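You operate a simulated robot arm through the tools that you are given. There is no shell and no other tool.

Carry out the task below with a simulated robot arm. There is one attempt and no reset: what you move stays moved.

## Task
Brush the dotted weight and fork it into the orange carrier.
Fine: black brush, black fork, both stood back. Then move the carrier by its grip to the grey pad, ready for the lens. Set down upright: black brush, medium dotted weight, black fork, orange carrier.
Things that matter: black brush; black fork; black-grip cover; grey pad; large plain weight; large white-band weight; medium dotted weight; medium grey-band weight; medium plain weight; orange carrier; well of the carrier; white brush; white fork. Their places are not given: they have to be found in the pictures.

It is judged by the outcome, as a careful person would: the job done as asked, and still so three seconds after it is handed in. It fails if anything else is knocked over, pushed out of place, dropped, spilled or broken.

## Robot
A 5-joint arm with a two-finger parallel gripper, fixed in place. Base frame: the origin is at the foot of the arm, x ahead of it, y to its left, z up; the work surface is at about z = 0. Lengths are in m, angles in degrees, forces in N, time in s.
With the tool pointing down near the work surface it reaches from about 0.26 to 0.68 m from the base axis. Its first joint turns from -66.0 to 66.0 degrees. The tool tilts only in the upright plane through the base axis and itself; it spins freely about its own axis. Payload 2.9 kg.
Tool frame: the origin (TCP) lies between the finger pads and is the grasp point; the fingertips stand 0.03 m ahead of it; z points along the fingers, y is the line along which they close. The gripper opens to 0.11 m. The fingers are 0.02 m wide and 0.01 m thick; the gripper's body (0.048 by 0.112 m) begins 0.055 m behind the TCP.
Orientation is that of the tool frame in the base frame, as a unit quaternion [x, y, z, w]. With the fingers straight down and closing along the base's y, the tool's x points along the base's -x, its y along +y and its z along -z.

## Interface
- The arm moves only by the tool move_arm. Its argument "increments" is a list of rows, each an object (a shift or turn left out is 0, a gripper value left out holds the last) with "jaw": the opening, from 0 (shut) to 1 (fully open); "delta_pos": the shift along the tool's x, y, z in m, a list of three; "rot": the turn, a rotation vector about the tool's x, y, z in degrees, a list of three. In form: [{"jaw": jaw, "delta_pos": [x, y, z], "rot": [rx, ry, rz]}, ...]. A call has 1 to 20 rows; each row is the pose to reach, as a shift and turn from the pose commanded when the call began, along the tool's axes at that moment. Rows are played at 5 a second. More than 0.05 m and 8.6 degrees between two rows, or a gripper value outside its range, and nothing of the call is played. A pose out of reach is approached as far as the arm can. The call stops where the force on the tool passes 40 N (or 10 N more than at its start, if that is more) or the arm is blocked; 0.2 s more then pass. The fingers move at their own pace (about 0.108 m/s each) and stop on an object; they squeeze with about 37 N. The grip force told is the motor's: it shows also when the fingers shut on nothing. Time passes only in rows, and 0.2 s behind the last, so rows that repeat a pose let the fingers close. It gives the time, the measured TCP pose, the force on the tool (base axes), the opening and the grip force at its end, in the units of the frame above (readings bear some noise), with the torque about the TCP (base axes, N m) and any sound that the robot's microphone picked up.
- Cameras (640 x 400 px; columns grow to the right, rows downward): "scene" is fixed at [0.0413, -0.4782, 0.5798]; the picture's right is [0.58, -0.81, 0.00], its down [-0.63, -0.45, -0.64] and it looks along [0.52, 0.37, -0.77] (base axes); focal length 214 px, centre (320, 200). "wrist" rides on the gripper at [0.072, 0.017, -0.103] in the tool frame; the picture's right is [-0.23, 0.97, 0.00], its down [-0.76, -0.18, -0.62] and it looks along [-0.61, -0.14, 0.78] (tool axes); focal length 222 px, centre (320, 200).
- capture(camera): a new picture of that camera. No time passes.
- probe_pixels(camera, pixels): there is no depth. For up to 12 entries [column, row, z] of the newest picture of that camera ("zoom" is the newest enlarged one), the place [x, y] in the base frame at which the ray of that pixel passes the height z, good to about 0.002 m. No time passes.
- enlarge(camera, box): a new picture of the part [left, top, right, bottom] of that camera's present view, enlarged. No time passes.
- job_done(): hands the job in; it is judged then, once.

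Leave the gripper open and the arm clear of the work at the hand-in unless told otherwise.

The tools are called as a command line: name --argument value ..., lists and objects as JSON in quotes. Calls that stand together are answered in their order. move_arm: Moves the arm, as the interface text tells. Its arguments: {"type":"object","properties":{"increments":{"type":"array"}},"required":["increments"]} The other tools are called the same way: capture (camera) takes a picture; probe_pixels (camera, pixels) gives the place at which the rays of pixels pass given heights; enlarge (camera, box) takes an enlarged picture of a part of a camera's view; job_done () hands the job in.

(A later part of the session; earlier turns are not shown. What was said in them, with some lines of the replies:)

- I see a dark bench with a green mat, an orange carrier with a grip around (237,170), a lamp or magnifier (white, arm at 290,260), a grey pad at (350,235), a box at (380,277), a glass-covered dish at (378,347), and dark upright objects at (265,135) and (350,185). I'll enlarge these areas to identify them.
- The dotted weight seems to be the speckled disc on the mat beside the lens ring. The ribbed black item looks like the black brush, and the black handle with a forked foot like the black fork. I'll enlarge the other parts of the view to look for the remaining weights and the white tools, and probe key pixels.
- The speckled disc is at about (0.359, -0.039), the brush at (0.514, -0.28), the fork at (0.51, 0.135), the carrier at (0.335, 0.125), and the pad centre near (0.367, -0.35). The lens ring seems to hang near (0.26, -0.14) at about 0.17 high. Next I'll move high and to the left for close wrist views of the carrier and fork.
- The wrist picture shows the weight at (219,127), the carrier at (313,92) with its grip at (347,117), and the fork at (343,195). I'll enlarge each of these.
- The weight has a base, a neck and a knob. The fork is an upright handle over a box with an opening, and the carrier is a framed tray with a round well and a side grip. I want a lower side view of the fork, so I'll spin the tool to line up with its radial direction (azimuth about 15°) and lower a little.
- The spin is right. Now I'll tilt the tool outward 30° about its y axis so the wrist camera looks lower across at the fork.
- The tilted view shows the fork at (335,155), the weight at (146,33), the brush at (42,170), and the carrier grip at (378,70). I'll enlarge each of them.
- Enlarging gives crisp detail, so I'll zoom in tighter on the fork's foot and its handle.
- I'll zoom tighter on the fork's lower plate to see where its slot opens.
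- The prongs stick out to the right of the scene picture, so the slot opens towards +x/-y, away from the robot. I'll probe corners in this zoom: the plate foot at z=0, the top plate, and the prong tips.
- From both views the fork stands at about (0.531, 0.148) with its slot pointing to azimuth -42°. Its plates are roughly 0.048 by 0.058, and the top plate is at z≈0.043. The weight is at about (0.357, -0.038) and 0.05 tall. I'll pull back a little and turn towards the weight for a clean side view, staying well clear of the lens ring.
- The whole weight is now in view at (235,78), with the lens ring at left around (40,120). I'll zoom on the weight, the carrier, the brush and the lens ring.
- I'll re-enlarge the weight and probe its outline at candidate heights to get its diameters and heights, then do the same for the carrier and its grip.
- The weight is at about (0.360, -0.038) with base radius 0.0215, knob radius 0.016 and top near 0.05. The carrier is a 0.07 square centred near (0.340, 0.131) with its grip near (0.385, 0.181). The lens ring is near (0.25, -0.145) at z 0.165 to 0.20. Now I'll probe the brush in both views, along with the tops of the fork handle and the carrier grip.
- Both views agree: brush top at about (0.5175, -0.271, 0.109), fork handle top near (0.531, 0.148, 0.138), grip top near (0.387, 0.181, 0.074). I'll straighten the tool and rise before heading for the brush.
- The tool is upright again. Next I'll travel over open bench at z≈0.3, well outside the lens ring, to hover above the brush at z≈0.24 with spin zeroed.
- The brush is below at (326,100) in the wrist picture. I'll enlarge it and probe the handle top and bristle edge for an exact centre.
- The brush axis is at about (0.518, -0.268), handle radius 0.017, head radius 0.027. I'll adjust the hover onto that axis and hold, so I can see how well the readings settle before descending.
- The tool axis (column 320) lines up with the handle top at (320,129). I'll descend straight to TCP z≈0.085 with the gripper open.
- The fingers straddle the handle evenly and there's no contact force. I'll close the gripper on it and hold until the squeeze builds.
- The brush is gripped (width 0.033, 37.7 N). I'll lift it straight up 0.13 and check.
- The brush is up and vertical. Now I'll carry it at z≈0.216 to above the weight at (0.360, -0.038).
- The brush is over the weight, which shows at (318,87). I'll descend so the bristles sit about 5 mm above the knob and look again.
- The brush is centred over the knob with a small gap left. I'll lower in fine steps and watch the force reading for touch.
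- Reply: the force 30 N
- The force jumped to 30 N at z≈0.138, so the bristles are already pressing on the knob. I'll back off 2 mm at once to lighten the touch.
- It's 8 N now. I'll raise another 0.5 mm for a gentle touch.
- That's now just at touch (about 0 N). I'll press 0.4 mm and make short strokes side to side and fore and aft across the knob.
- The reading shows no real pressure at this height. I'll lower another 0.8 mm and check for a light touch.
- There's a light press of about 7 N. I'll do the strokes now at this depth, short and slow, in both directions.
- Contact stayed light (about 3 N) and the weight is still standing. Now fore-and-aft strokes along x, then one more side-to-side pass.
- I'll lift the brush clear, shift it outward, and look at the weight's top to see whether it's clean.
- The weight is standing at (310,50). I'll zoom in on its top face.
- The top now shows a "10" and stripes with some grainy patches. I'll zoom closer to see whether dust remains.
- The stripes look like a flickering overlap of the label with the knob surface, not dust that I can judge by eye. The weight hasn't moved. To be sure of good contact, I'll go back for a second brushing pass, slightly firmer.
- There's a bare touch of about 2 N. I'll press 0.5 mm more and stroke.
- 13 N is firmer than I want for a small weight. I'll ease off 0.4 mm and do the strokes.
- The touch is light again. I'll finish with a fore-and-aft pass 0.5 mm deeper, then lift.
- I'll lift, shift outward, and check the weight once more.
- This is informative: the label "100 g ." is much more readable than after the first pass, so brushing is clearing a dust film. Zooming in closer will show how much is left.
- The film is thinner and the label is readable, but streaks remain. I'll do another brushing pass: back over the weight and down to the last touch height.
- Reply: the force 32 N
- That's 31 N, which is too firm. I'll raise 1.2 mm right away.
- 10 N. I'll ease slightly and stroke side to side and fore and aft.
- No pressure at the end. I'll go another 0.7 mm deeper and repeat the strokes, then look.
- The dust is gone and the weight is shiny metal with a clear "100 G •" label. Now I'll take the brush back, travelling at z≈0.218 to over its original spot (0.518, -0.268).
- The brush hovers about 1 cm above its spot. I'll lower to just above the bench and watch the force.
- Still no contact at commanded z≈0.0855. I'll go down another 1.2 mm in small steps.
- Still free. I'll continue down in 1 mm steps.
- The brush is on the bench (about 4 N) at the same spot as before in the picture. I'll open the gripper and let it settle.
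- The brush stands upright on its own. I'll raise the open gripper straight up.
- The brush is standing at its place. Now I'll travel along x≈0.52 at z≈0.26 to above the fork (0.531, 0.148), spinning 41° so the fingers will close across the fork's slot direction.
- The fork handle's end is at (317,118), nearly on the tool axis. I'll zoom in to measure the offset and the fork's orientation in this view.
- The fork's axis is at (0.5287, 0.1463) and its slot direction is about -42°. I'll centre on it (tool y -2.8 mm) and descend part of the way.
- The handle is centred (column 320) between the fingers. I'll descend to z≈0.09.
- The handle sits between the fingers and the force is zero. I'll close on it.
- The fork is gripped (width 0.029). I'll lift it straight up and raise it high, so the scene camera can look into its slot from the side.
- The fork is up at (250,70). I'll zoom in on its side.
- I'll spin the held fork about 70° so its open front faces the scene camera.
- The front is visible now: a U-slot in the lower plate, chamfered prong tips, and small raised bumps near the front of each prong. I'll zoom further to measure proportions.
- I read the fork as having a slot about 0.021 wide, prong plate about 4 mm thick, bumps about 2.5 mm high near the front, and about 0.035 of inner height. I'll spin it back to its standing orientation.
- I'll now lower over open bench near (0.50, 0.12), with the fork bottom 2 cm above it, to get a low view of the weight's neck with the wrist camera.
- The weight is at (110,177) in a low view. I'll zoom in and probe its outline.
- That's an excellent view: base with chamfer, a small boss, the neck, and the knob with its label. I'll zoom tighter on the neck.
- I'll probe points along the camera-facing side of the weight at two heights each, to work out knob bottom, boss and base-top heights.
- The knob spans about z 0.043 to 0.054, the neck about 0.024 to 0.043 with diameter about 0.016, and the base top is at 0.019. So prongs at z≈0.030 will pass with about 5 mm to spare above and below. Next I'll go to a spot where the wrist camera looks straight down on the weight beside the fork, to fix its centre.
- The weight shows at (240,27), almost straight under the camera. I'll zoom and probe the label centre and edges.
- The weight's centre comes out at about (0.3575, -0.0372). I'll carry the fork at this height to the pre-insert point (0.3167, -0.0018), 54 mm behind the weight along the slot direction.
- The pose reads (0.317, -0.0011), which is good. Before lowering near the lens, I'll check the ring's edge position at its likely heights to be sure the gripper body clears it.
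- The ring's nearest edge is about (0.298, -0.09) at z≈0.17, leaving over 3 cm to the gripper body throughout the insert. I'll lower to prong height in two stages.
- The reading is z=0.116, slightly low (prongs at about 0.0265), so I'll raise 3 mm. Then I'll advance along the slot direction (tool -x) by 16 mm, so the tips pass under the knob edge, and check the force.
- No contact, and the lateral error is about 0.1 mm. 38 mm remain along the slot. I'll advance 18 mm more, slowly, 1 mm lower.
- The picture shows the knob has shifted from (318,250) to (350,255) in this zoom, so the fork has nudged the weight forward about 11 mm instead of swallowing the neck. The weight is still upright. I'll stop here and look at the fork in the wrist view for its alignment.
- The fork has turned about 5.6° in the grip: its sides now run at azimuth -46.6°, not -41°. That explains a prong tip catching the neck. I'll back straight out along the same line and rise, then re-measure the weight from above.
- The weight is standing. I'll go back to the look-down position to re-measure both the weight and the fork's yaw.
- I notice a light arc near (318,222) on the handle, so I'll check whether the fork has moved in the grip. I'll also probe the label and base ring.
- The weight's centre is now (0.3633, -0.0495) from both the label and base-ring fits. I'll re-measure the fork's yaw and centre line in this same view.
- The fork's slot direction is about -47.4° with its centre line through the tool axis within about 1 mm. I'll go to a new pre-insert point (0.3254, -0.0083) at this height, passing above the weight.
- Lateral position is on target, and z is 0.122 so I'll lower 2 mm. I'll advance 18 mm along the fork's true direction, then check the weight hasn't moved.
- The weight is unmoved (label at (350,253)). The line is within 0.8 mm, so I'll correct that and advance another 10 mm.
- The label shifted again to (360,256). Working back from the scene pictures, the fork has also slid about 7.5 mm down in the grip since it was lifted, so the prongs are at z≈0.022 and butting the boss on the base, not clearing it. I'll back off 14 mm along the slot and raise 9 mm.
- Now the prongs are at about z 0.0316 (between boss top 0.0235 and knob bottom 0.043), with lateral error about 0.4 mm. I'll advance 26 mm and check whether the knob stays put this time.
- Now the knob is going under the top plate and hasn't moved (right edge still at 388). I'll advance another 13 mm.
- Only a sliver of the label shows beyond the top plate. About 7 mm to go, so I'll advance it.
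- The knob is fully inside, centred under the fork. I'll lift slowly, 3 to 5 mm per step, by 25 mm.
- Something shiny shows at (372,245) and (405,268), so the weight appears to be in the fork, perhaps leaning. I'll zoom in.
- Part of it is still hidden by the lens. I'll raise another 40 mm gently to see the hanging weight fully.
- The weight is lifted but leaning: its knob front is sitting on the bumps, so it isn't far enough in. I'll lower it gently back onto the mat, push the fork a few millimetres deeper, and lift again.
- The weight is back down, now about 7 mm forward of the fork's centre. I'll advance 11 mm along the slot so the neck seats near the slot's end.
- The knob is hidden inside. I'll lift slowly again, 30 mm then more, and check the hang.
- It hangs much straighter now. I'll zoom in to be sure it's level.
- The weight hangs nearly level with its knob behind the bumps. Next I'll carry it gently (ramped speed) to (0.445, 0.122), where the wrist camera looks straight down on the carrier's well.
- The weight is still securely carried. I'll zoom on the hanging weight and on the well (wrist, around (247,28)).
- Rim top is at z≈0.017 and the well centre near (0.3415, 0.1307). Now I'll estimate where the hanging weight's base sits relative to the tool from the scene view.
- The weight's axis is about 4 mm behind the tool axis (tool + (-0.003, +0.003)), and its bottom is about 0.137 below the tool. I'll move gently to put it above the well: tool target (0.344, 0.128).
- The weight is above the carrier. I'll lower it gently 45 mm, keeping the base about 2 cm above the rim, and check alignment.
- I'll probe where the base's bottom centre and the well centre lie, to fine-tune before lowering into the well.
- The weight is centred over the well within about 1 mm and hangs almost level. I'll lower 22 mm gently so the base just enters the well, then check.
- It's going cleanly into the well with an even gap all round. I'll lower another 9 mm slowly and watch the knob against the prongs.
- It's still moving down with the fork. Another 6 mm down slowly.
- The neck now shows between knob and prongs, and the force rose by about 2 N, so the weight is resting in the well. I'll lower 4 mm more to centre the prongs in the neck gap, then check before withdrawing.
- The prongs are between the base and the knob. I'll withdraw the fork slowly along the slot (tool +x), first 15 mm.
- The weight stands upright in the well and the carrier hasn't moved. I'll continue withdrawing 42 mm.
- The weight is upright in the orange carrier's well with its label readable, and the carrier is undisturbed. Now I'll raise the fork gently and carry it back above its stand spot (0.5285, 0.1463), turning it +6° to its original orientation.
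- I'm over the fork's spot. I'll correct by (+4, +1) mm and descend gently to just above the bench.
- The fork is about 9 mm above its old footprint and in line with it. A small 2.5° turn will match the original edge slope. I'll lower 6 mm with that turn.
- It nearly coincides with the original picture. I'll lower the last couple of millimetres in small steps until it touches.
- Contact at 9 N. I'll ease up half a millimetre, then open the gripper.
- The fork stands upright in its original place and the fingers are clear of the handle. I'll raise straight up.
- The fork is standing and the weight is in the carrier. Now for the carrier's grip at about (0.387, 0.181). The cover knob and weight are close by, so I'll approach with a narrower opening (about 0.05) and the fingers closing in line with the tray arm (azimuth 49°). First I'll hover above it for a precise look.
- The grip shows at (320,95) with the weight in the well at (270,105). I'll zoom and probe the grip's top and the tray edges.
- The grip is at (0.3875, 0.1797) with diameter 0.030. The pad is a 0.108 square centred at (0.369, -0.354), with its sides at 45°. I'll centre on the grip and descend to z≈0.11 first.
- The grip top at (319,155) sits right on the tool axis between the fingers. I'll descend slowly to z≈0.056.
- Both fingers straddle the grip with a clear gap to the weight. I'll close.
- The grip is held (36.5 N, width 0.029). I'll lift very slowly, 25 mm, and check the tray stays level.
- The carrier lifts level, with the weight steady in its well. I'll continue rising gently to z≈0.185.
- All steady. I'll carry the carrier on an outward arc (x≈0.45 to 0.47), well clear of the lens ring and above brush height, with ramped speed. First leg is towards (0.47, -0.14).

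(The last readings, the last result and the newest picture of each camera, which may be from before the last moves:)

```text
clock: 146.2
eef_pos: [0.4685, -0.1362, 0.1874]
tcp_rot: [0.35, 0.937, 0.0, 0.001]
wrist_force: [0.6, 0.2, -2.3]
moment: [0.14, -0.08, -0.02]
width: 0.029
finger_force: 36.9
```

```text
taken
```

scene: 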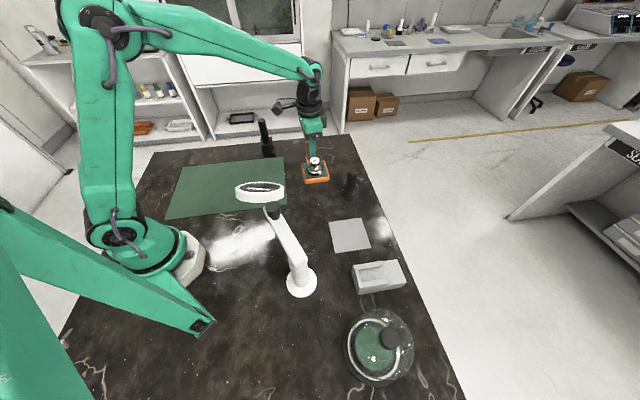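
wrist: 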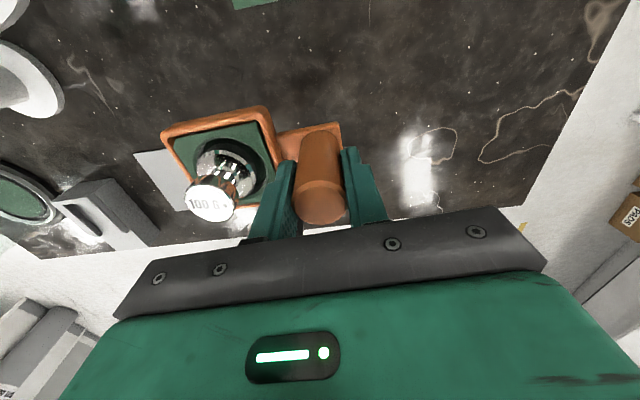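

The carrier is steady. Second leg: to above the pad, grip target (0.418, -0.307), turning 5° to line the tray up with the pad's edges.

move_arm --increments '[{"delta_pos": [-0.0015, -0.0032, 0]}, {"delta_pos": [-0.0045, -0.0097, 0], "rot": [0, 0, 0.3]}, {"delta_pos": [-0.0089, -0.0195, 0], "rot": [0, 0, 0.7]}, {"delta_pos": [-0.0149, -0.0324, 0], "rot": [0, 0, 1.1]}, {"delta_pos": [-0.0215, -0.047, 0], "rot": [0, 0, 1.6]}, {"delta_pos": [-0.029, -0.0632, 0], "rot": [0, 0, 2.1]}, {"delta_pos": [-0.0372, -0.0811, 0], "rot": [0, 0, 2.6]}, {"delta_pos": [-0.0453, -0.0989, 0], "rot": [0, 0, 3.1]}, {"delta_pos": [-0.0528, -0.1151, 0], "rot": [0, 0, 3.6]}, {"delta_pos": [-0.0594, -0.1297, 0], "rot": [0, 0, 4.1]}, {"delta_pos": [-0.0654, -0.1426, 0], "rot": [0, 0, 4.5]}, {"delta_pos": [-0.0698, -0.1524, 0], "rot": [0, 0, 4.8]}, {"delta_pos": [-0.0728, -0.1589, 0], "rot": [0, 0, 5]}, {"delta_pos": [-0.0743, -0.1621, 0], "rot": [0, 0, 5]}, {"delta_pos": [-0.0743, -0.1621, 0], "rot": [0, 0, 5]}, {"delta_pos": [-0.0743, -0.1621, 0], "rot": [0, 0, 5]}]'

capture --camera "scene"

capture --camera "wrist"

enlarge --camera "scene" --box '[300, 160, 400, 260]'

```text
clock: 149.6
eef_pos: [0.4157, -0.3054, 0.1863]
tcp_rot: [0.391, 0.921, -0.001, 0.0]
wrist_force: [0.2, 0.2, -1.6]
moment: [0.04, -0.11, 0.02]
width: 0.0286
finger_force: 36.9
```

```text
taken
```

scene: 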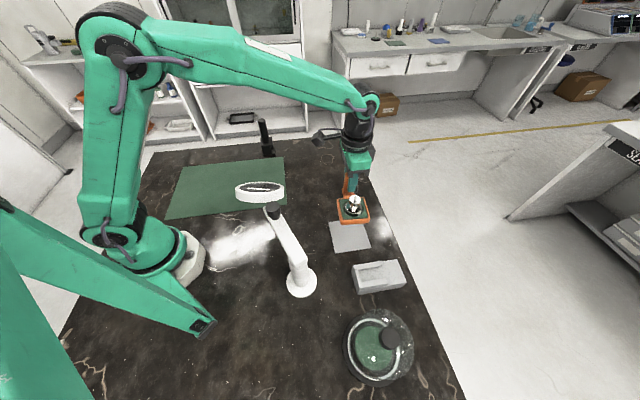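

```text
taken
```

wrist: 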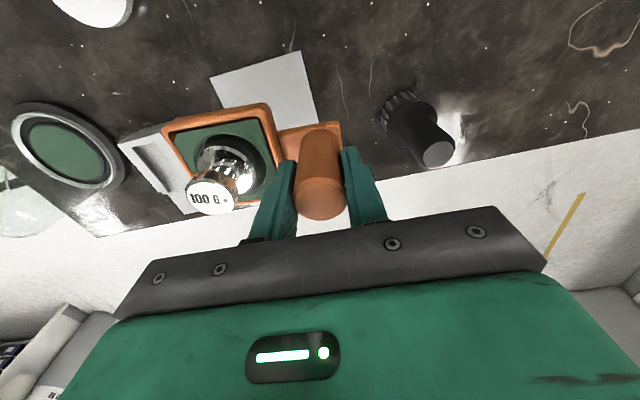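

```text
4.00 times, centred on (350, 210) of scene
```

zoom: 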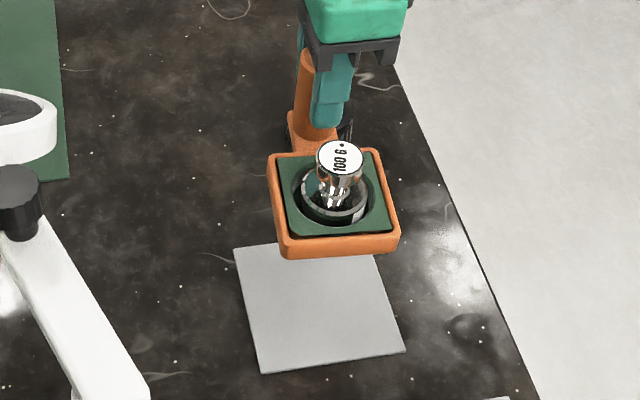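

The carrier is over the pad: tray centre computed at (0.3675, -0.3526) against the pad centre (0.369, -0.354). I'll lower it gently by 95 mm and look.

move_arm --increments '[{"delta_pos": [0, 0, 0.003]}, {"delta_pos": [0, 0, 0.008]}, {"delta_pos": [0, 0, 0.015]}, {"delta_pos": [0, 0, 0.023]}, {"delta_pos": [0, 0, 0.032]}, {"delta_pos": [0, 0, 0.041]}, {"delta_pos": [0, 0, 0.05]}, {"delta_pos": [0, 0, 0.059]}, {"delta_pos": [0, 0, 0.068]}, {"delta_pos": [0, 0, 0.077]}, {"delta_pos": [0, 0, 0.085]}, {"delta_pos": [0, 0, 0.091]}, {"delta_pos": [0, 0, 0.095]}, {"delta_pos": [0, 0, 0.095]}]'

capture --camera "scene"

enlarge --camera "scene" --box '[305, 180, 395, 270]'

capture --camera "wrist"

```text
clock: 152.6
eef_pos: [0.4178, -0.3064, 0.0906]
tcp_rot: [0.391, 0.921, 0.0, 0.0]
wrist_force: [-0.2, 0.2, -0.9]
moment: [0.03, -0.02, -0.04]
width: 0.0288
finger_force: 36.5
```

```text
taken
```

scene: 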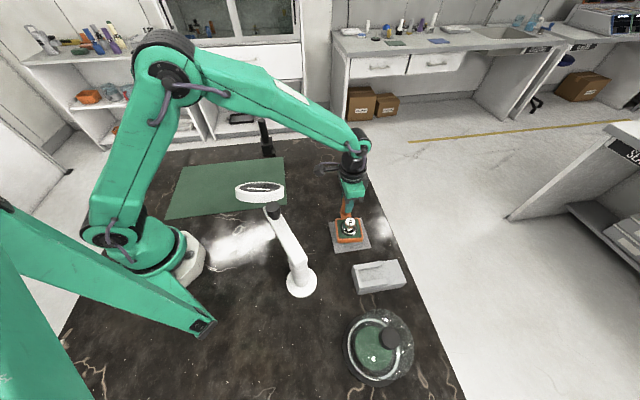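

```text
4.44 times, centred on (350, 225) of scene
```

zoom: 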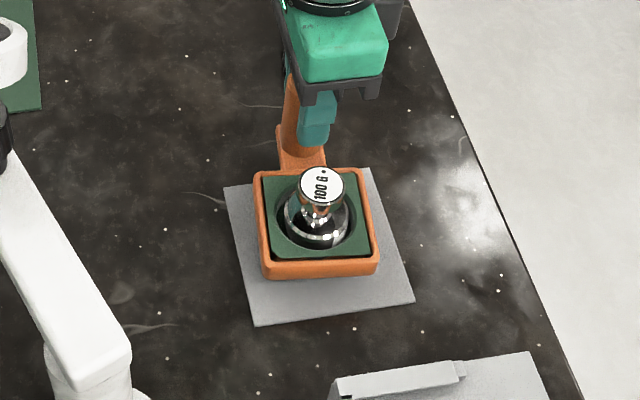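

```text
taken
```

wrist: 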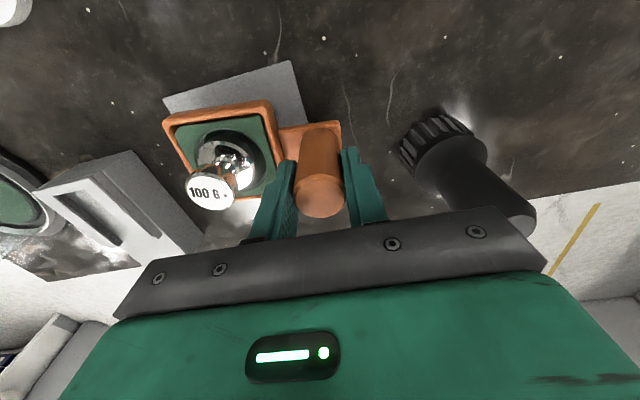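

Everything is clear: the brush stays about 25 mm from the gripper body. I'll lower 28 mm more, gently.

move_arm --increments '[{"delta_pos": [0, 0, 0.003]}, {"delta_pos": [0, 0, 0.007]}, {"delta_pos": [0, 0, 0.012]}, {"delta_pos": [0, 0, 0.017]}, {"delta_pos": [0, 0, 0.022]}, {"delta_pos": [0, 0, 0.026]}, {"delta_pos": [0, 0, 0.028]}, {"delta_pos": [0, 0, 0.028]}]'

enlarge --camera "scene" --box '[305, 180, 395, 270]'

capture --camera "wrist"

```text
clock: 154.4
eef_pos: [0.4195, -0.3084, 0.0664]
tcp_rot: [0.391, 0.92, -0.002, 0.006]
wrist_force: [1.4, -3.9, 31.8]
moment: [-0.5, 0.27, 0.16]
width: 0.0289
finger_force: 37.3
```

```text
4.44 times, centred on (350, 225) of scene
```

zoom: 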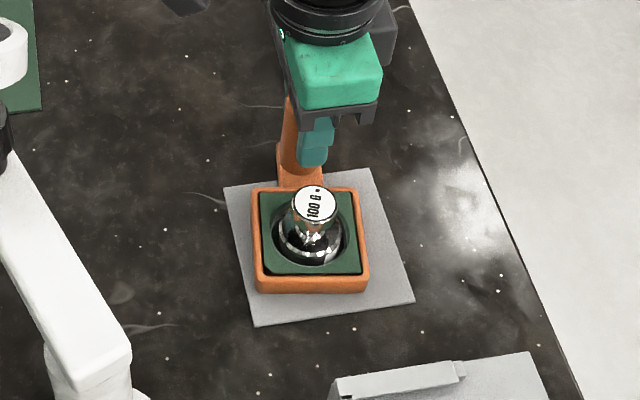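

```text
taken
```

wrist: 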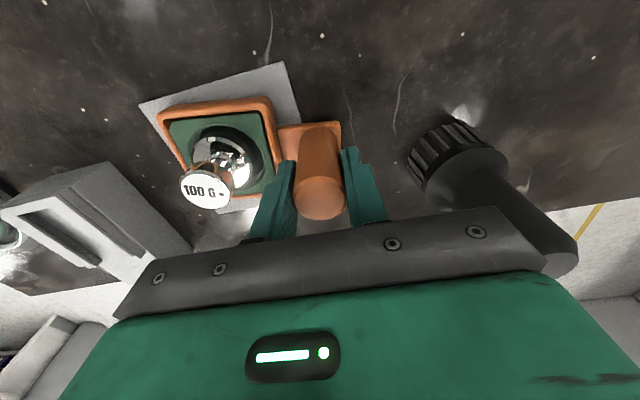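

It's already touching, with 32 N at z≈0.066. I'll back off 3 mm right away to relieve the load.

move_arm --increments '[{"delta_pos": [0, 0, -0.0015]}, {"delta_pos": [0, 0, -0.003]}, {"delta_pos": [0, 0, -0.003]}]'

enlarge --camera "scene" --box '[320, 195, 390, 265]'

```text
clock: 155.2
eef_pos: [0.4173, -0.3058, 0.0667]
tcp_rot: [0.391, 0.92, -0.001, 0.001]
wrist_force: [6.1, -3.1, 13.2]
moment: [-0.66, -0.53, 0.23]
width: 0.0285
finger_force: 37.3
```

```text
5.71 times, centred on (355, 230) of scene
```

zoom: 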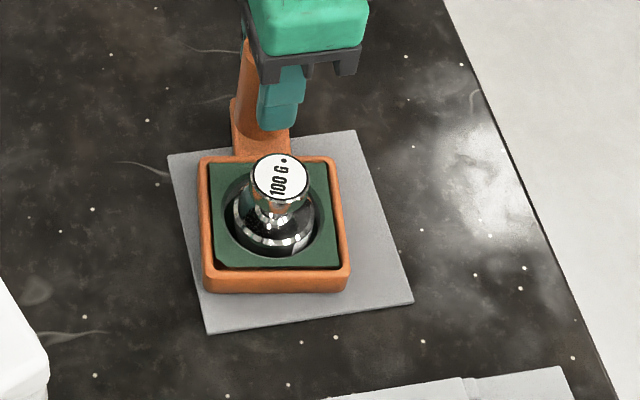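

Still about 13 N. I'll lift 6 mm to free it, shift it slightly (+3, -4 mm) to centre it better on the pad, and check the tray's level.

move_arm --increments '[{"delta_pos": [0, 0, -0.002]}, {"delta_pos": [0, 0, -0.004]}, {"delta_pos": [0, 0, -0.007]}, {"delta_pos": [-0.0025, -0.0003, -0.008]}, {"delta_pos": [-0.005, -0.0006, -0.008]}, {"delta_pos": [-0.005, -0.0006, -0.008]}]'

enlarge --camera "scene" --box '[320, 195, 390, 265]'

capture --camera "wrist"

```text
clock: 156.6
eef_pos: [0.4199, -0.3089, 0.0744]
tcp_rot: [0.391, 0.92, 0.001, 0.0]
wrist_force: [-0.2, -0.4, -1.5]
moment: [0.04, -0.07, 0.02]
width: 0.029
finger_force: 36.8
```

```text
5.71 times, centred on (355, 230) of scene
```

zoom: 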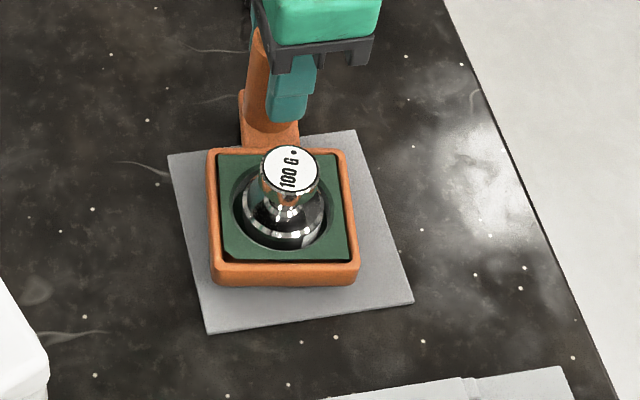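

```text
taken
```

wrist: 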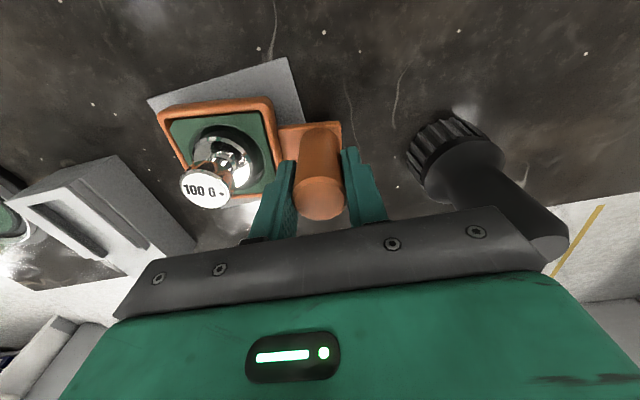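

The tray is level and its centre now projects onto the pad's centre. I'll lower 6 mm, then go in half-millimetre steps to a soft touch.

move_arm --increments '[{"delta_pos": [0, 0, 0.0015]}, {"delta_pos": [0, 0, 0.003]}, {"delta_pos": [0, 0, 0.0045]}, {"delta_pos": [0, 0, 0.0055]}, {"delta_pos": [0, 0, 0.0055]}]'

```text
clock: 157.8
eef_pos: [0.4198, -0.3096, 0.0679]
tcp_rot: [0.39, 0.921, 0.0, -0.001]
wrist_force: [1.2, 1.0, -2.1]
moment: [0.06, -0.09, -0.01]
width: 0.0292
finger_force: 36.6
```

move_arm --increments '[{"delta_pos": [0, 0, 0.0005]}, {"delta_pos": [0, 0, 0.001]}, {"delta_pos": [0, 0, 0.001]}]'

enlarge --camera "scene" --box '[320, 195, 390, 265]'

```text
clock: 158.6
eef_pos: [0.42, -0.3102, 0.0651]
tcp_rot: [0.391, 0.92, 0.0, -0.001]
wrist_force: [0.8, -0.7, -2.4]
moment: [0.08, -0.1, 0.01]
width: 0.0292
finger_force: 37.1
```

```text
5.71 times, centred on (355, 230) of scene
```

zoom: 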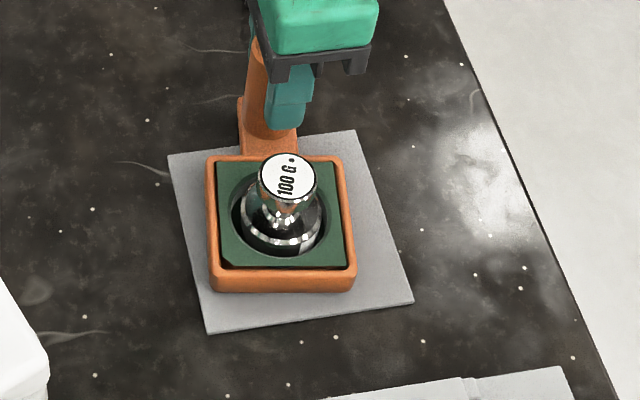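

No contact yet (z=0.065). I'll continue down in small steps.

move_arm --increments '[{"delta_pos": [0, 0, 0.0005]}, {"delta_pos": [0, 0, 0.001]}, {"delta_pos": [0, 0, 0.001]}]'

```text
clock: 159.4
eef_pos: [0.4197, -0.3106, 0.0652]
tcp_rot: [0.391, 0.92, -0.001, 0.001]
wrist_force: [0.8, 0.4, 0.1]
moment: [-0.07, -0.13, 0.05]
width: 0.029
finger_force: 36.7
```

move_arm --increments '[{"delta_pos": [0, 0, 0.0003]}, {"delta_pos": [0, 0, 0.0006]}, {"delta_pos": [0, 0, 0.0006]}]'

enlarge --camera "scene" --box '[320, 195, 390, 265]'

capture --camera "wrist"

```text
clock: 160.2
eef_pos: [0.4196, -0.3109, 0.0664]
tcp_rot: [0.391, 0.92, 0.0, 0.0]
wrist_force: [0.9, 2.2, 6.1]
moment: [-0.21, -0.1, 0.06]
width: 0.0288
finger_force: 37.0
```

```text
5.71 times, centred on (355, 230) of scene
```

zoom: 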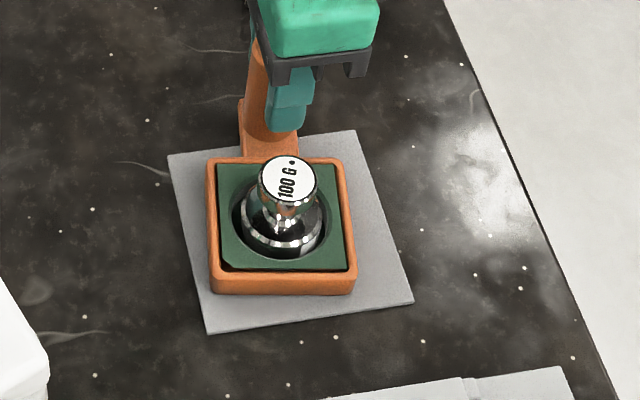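

```text
taken
```

wrist: 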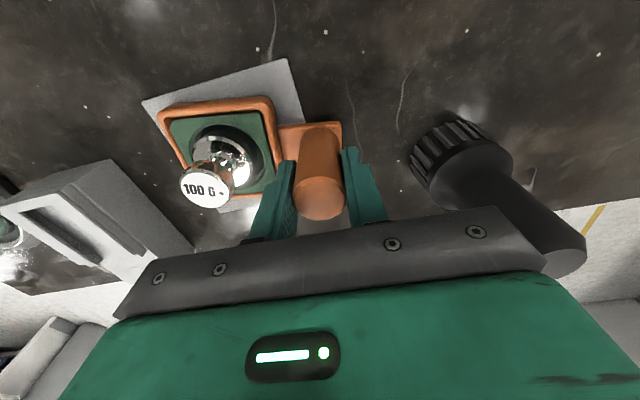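

The carrier is down with a soft 6 N touch, flat on the pad. I'll open the fingers just enough (0.05) to release the grip.

move_arm --increments '[{"jaw": 0.3}, {"jaw": 0.38}, {"jaw": 0.45}, {"jaw": 0.45}, {"jaw": 0.45}]'

enlarge --camera "scene" --box '[320, 195, 390, 265]'

capture --camera "wrist"

```text
clock: 161.4
eef_pos: [0.4192, -0.3109, 0.0645]
tcp_rot: [0.39, 0.921, 0.0, 0.0]
wrist_force: [-0.6, -0.1, 0.5]
moment: [0.03, -0.03, -0.04]
width: 0.0494
finger_force: 0.0
```

```text
5.71 times, centred on (355, 230) of scene
```

zoom: 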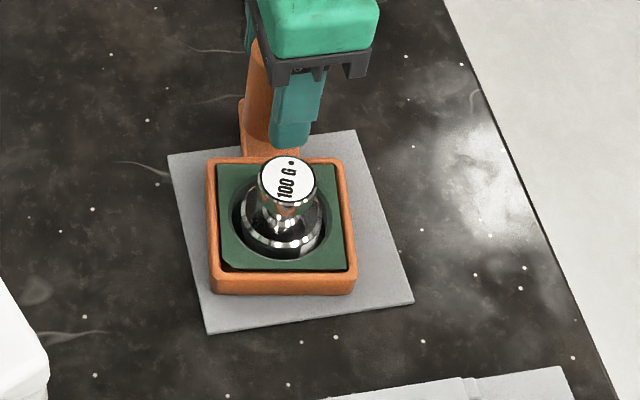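

```text
taken
```

wrist: 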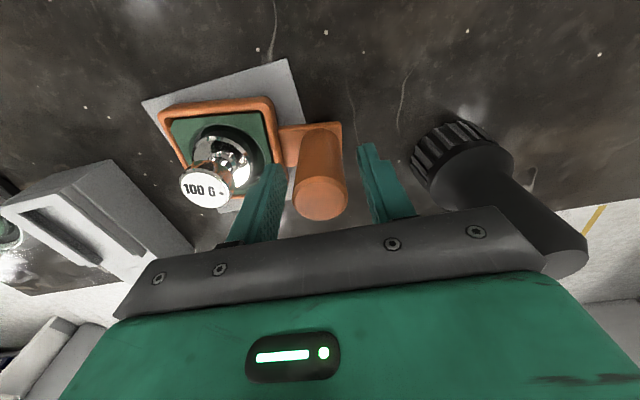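

The carrier stayed put when released. I'll raise straight up, keeping the opening as it is until clear.

move_arm --increments '[{"jaw": 0.45, "delta_pos": [0, 0, -0.01]}, {"delta_pos": [0, 0, -0.025]}, {"delta_pos": [0, 0, -0.045]}, {"delta_pos": [0, 0, -0.07]}, {"delta_pos": [0, 0, -0.1]}, {"delta_pos": [0, 0, -0.13]}, {"delta_pos": [0, 0, -0.16]}, {"delta_pos": [0, 0, -0.19]}, {"delta_pos": [0, 0, -0.19]}]'

capture --camera "scene"

enlarge --camera "scene" --box '[310, 165, 400, 265]'

capture --camera "wrist"

```text
clock: 163.4
eef_pos: [0.4199, -0.307, 0.2586]
tcp_rot: [0.39, 0.921, 0.0, 0.001]
wrist_force: [1.0, -0.7, 0.2]
moment: [-0.01, 0.0, 0.0]
width: 0.0495
finger_force: 0.1
```

```text
taken
```

scene: 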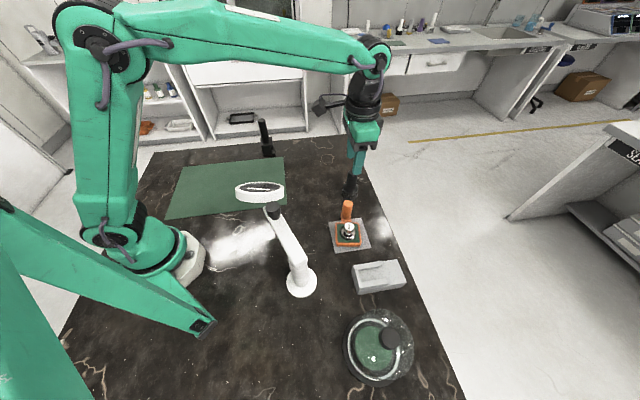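

```text
4.00 times, centred on (355, 215) of scene
```

zoom: 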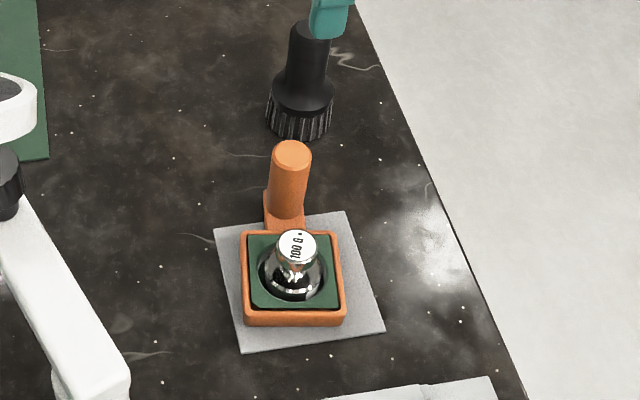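

```text
taken
```

wrist: 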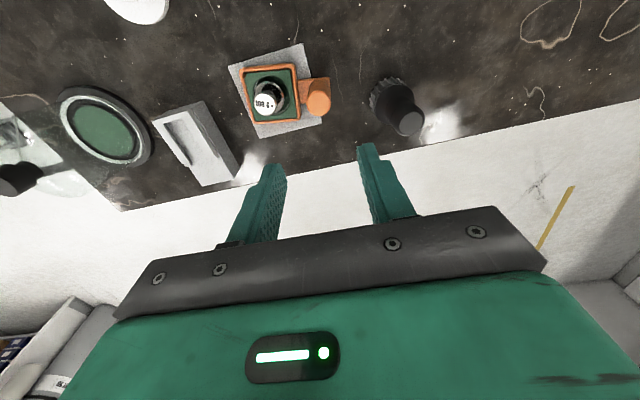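

The carrier sits on the grey pad with the weight upright, and the brush stands untouched. I'll open the gripper fully, rise, and move back to a clear spot like the start pose.

move_arm --increments '[{"jaw": 0.45, "delta_pos": [0, 0, -0.03]}, {"jaw": 0.7, "delta_pos": [0, 0, -0.07]}, {"jaw": 1, "delta_pos": [0, 0, -0.11]}, {"jaw": 1, "delta_pos": [0, 0, -0.15]}, {"delta_pos": [0.03, 0.02, -0.16]}, {"delta_pos": [0.065, 0.04, -0.16]}, {"delta_pos": [0.1, 0.06, -0.16]}, {"delta_pos": [0.13, 0.08, -0.16]}, {"delta_pos": [0.16, 0.1, -0.16]}, {"delta_pos": [0.175, 0.11, -0.16]}, {"delta_pos": [0.175, 0.11, -0.16]}]'

capture --camera "scene"

capture --camera "wrist"

```text
clock: 165.8
eef_pos: [0.3777, -0.1087, 0.416]
tcp_rot: [0.391, 0.92, 0.0, 0.0]
wrist_force: [0.6, -0.2, -0.4]
moment: [0.01, 0.03, -0.02]
width: 0.1098
finger_force: 0.1
```

```text
taken
```

scene: 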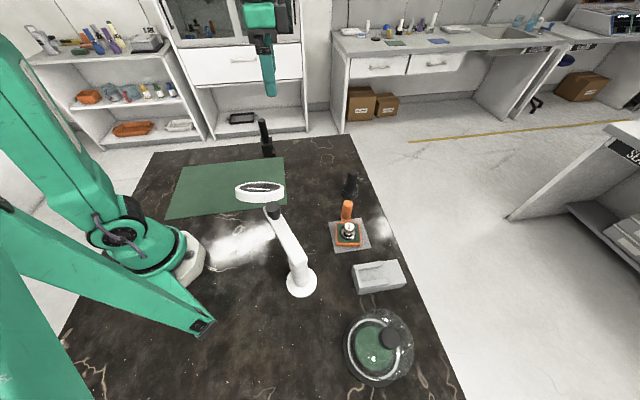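

```text
taken
```

wrist: 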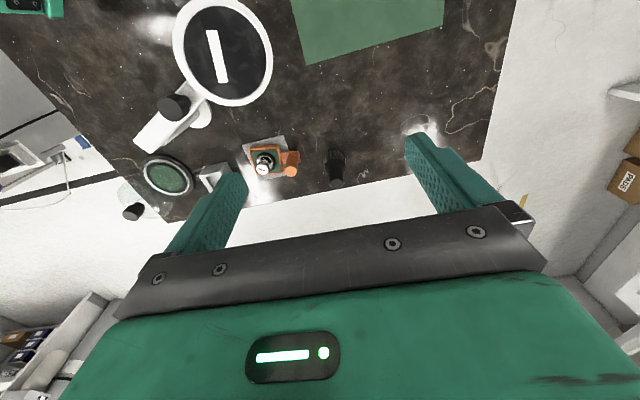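

The arm is clear and the gripper open. I'll take final close looks at the fork, the brush, and the carrier on the pad.

enlarge --camera "scene" --box '[245, 112, 290, 162]'

enlarge --camera "scene" --box '[315, 165, 395, 265]'

enlarge --camera "wrist" --box '[230, 125, 320, 210]'

enlarge --camera "scene" --box '[310, 240, 470, 400]'

```text
8.00 times, centred on (268, 137) of scene
```

zoom: 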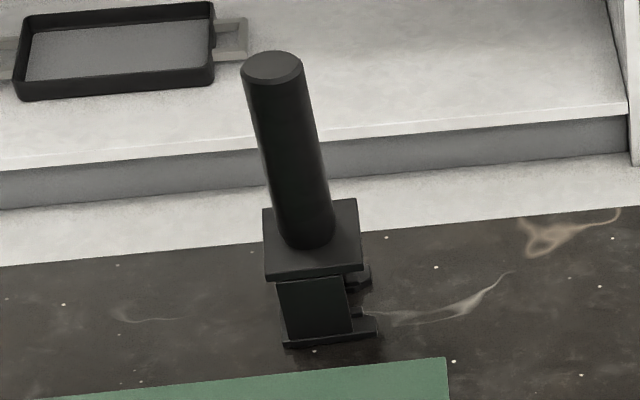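

```text
4.00 times, centred on (355, 215) of scene
```

zoom: 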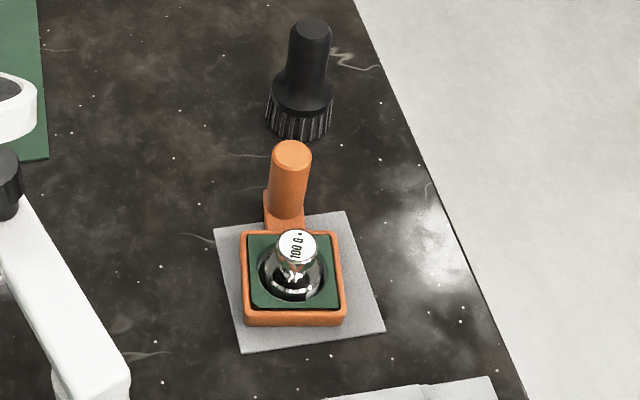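

```text
4.71 times, centred on (275, 168) of wrist
```

zoom: 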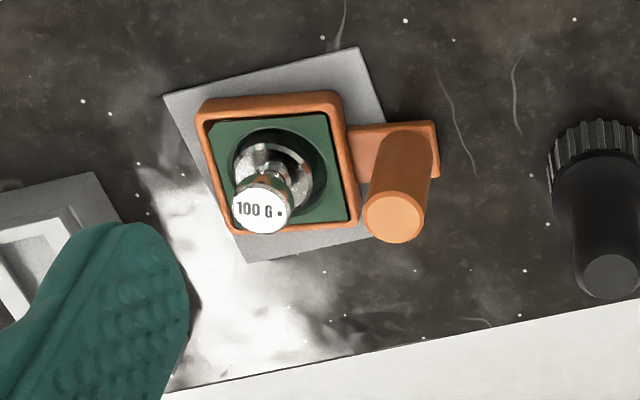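

```text
2.50 times, centred on (390, 320) of scene
```

zoom: 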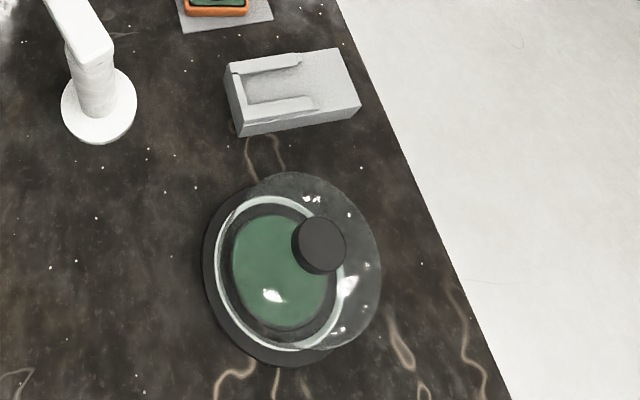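

All checks look right:
- The fork and brush stand upright in their places.
- The clean 100 G • weight sits upright in the carrier's well.
- The carrier rests on the grey pad.
- The lens, grey block and cover are untouched, the gripper is open, and the arm is clear.

I'm handing in the job.

job_done

```text
The job is handed in.
```

The job is done and handed in. The dotted weight is brushed clean, it sits upright in the orange carrier's well, and the carrier is on the grey pad.

- **Brushing:** it took several passes. The first ones left a film; after the last one the knob was bare metal and the "100 G •" label was fully readable.
- **Fork:** the first two attempts pushed the weight about 17 mm across the mat in total, because the fork had turned and slid in the grip. On the third attempt I lifted it leaning, set it back down and reseated it. It stayed standing whenever it was on the mat, and then went into the well cleanly.
- **Brush and fork:** both stand upright where they started, to within a couple of millimetres.
- **Carrier:** it was moved by its grip. When I first set it down it pressed the pad with 32 N, so I lifted it, shifted it a few millimetres and set it down softly. The tray is near the middle of the pad, turned a few degrees from its edges, and the grip's base overhangs one edge because the carrier is longer than the pad.

The lens, the grey block and the black-grip cover were not touched. I did not find the other weights or the white tools on the bench, so none were disturbed. The gripper is open and the arm is clear of the work.
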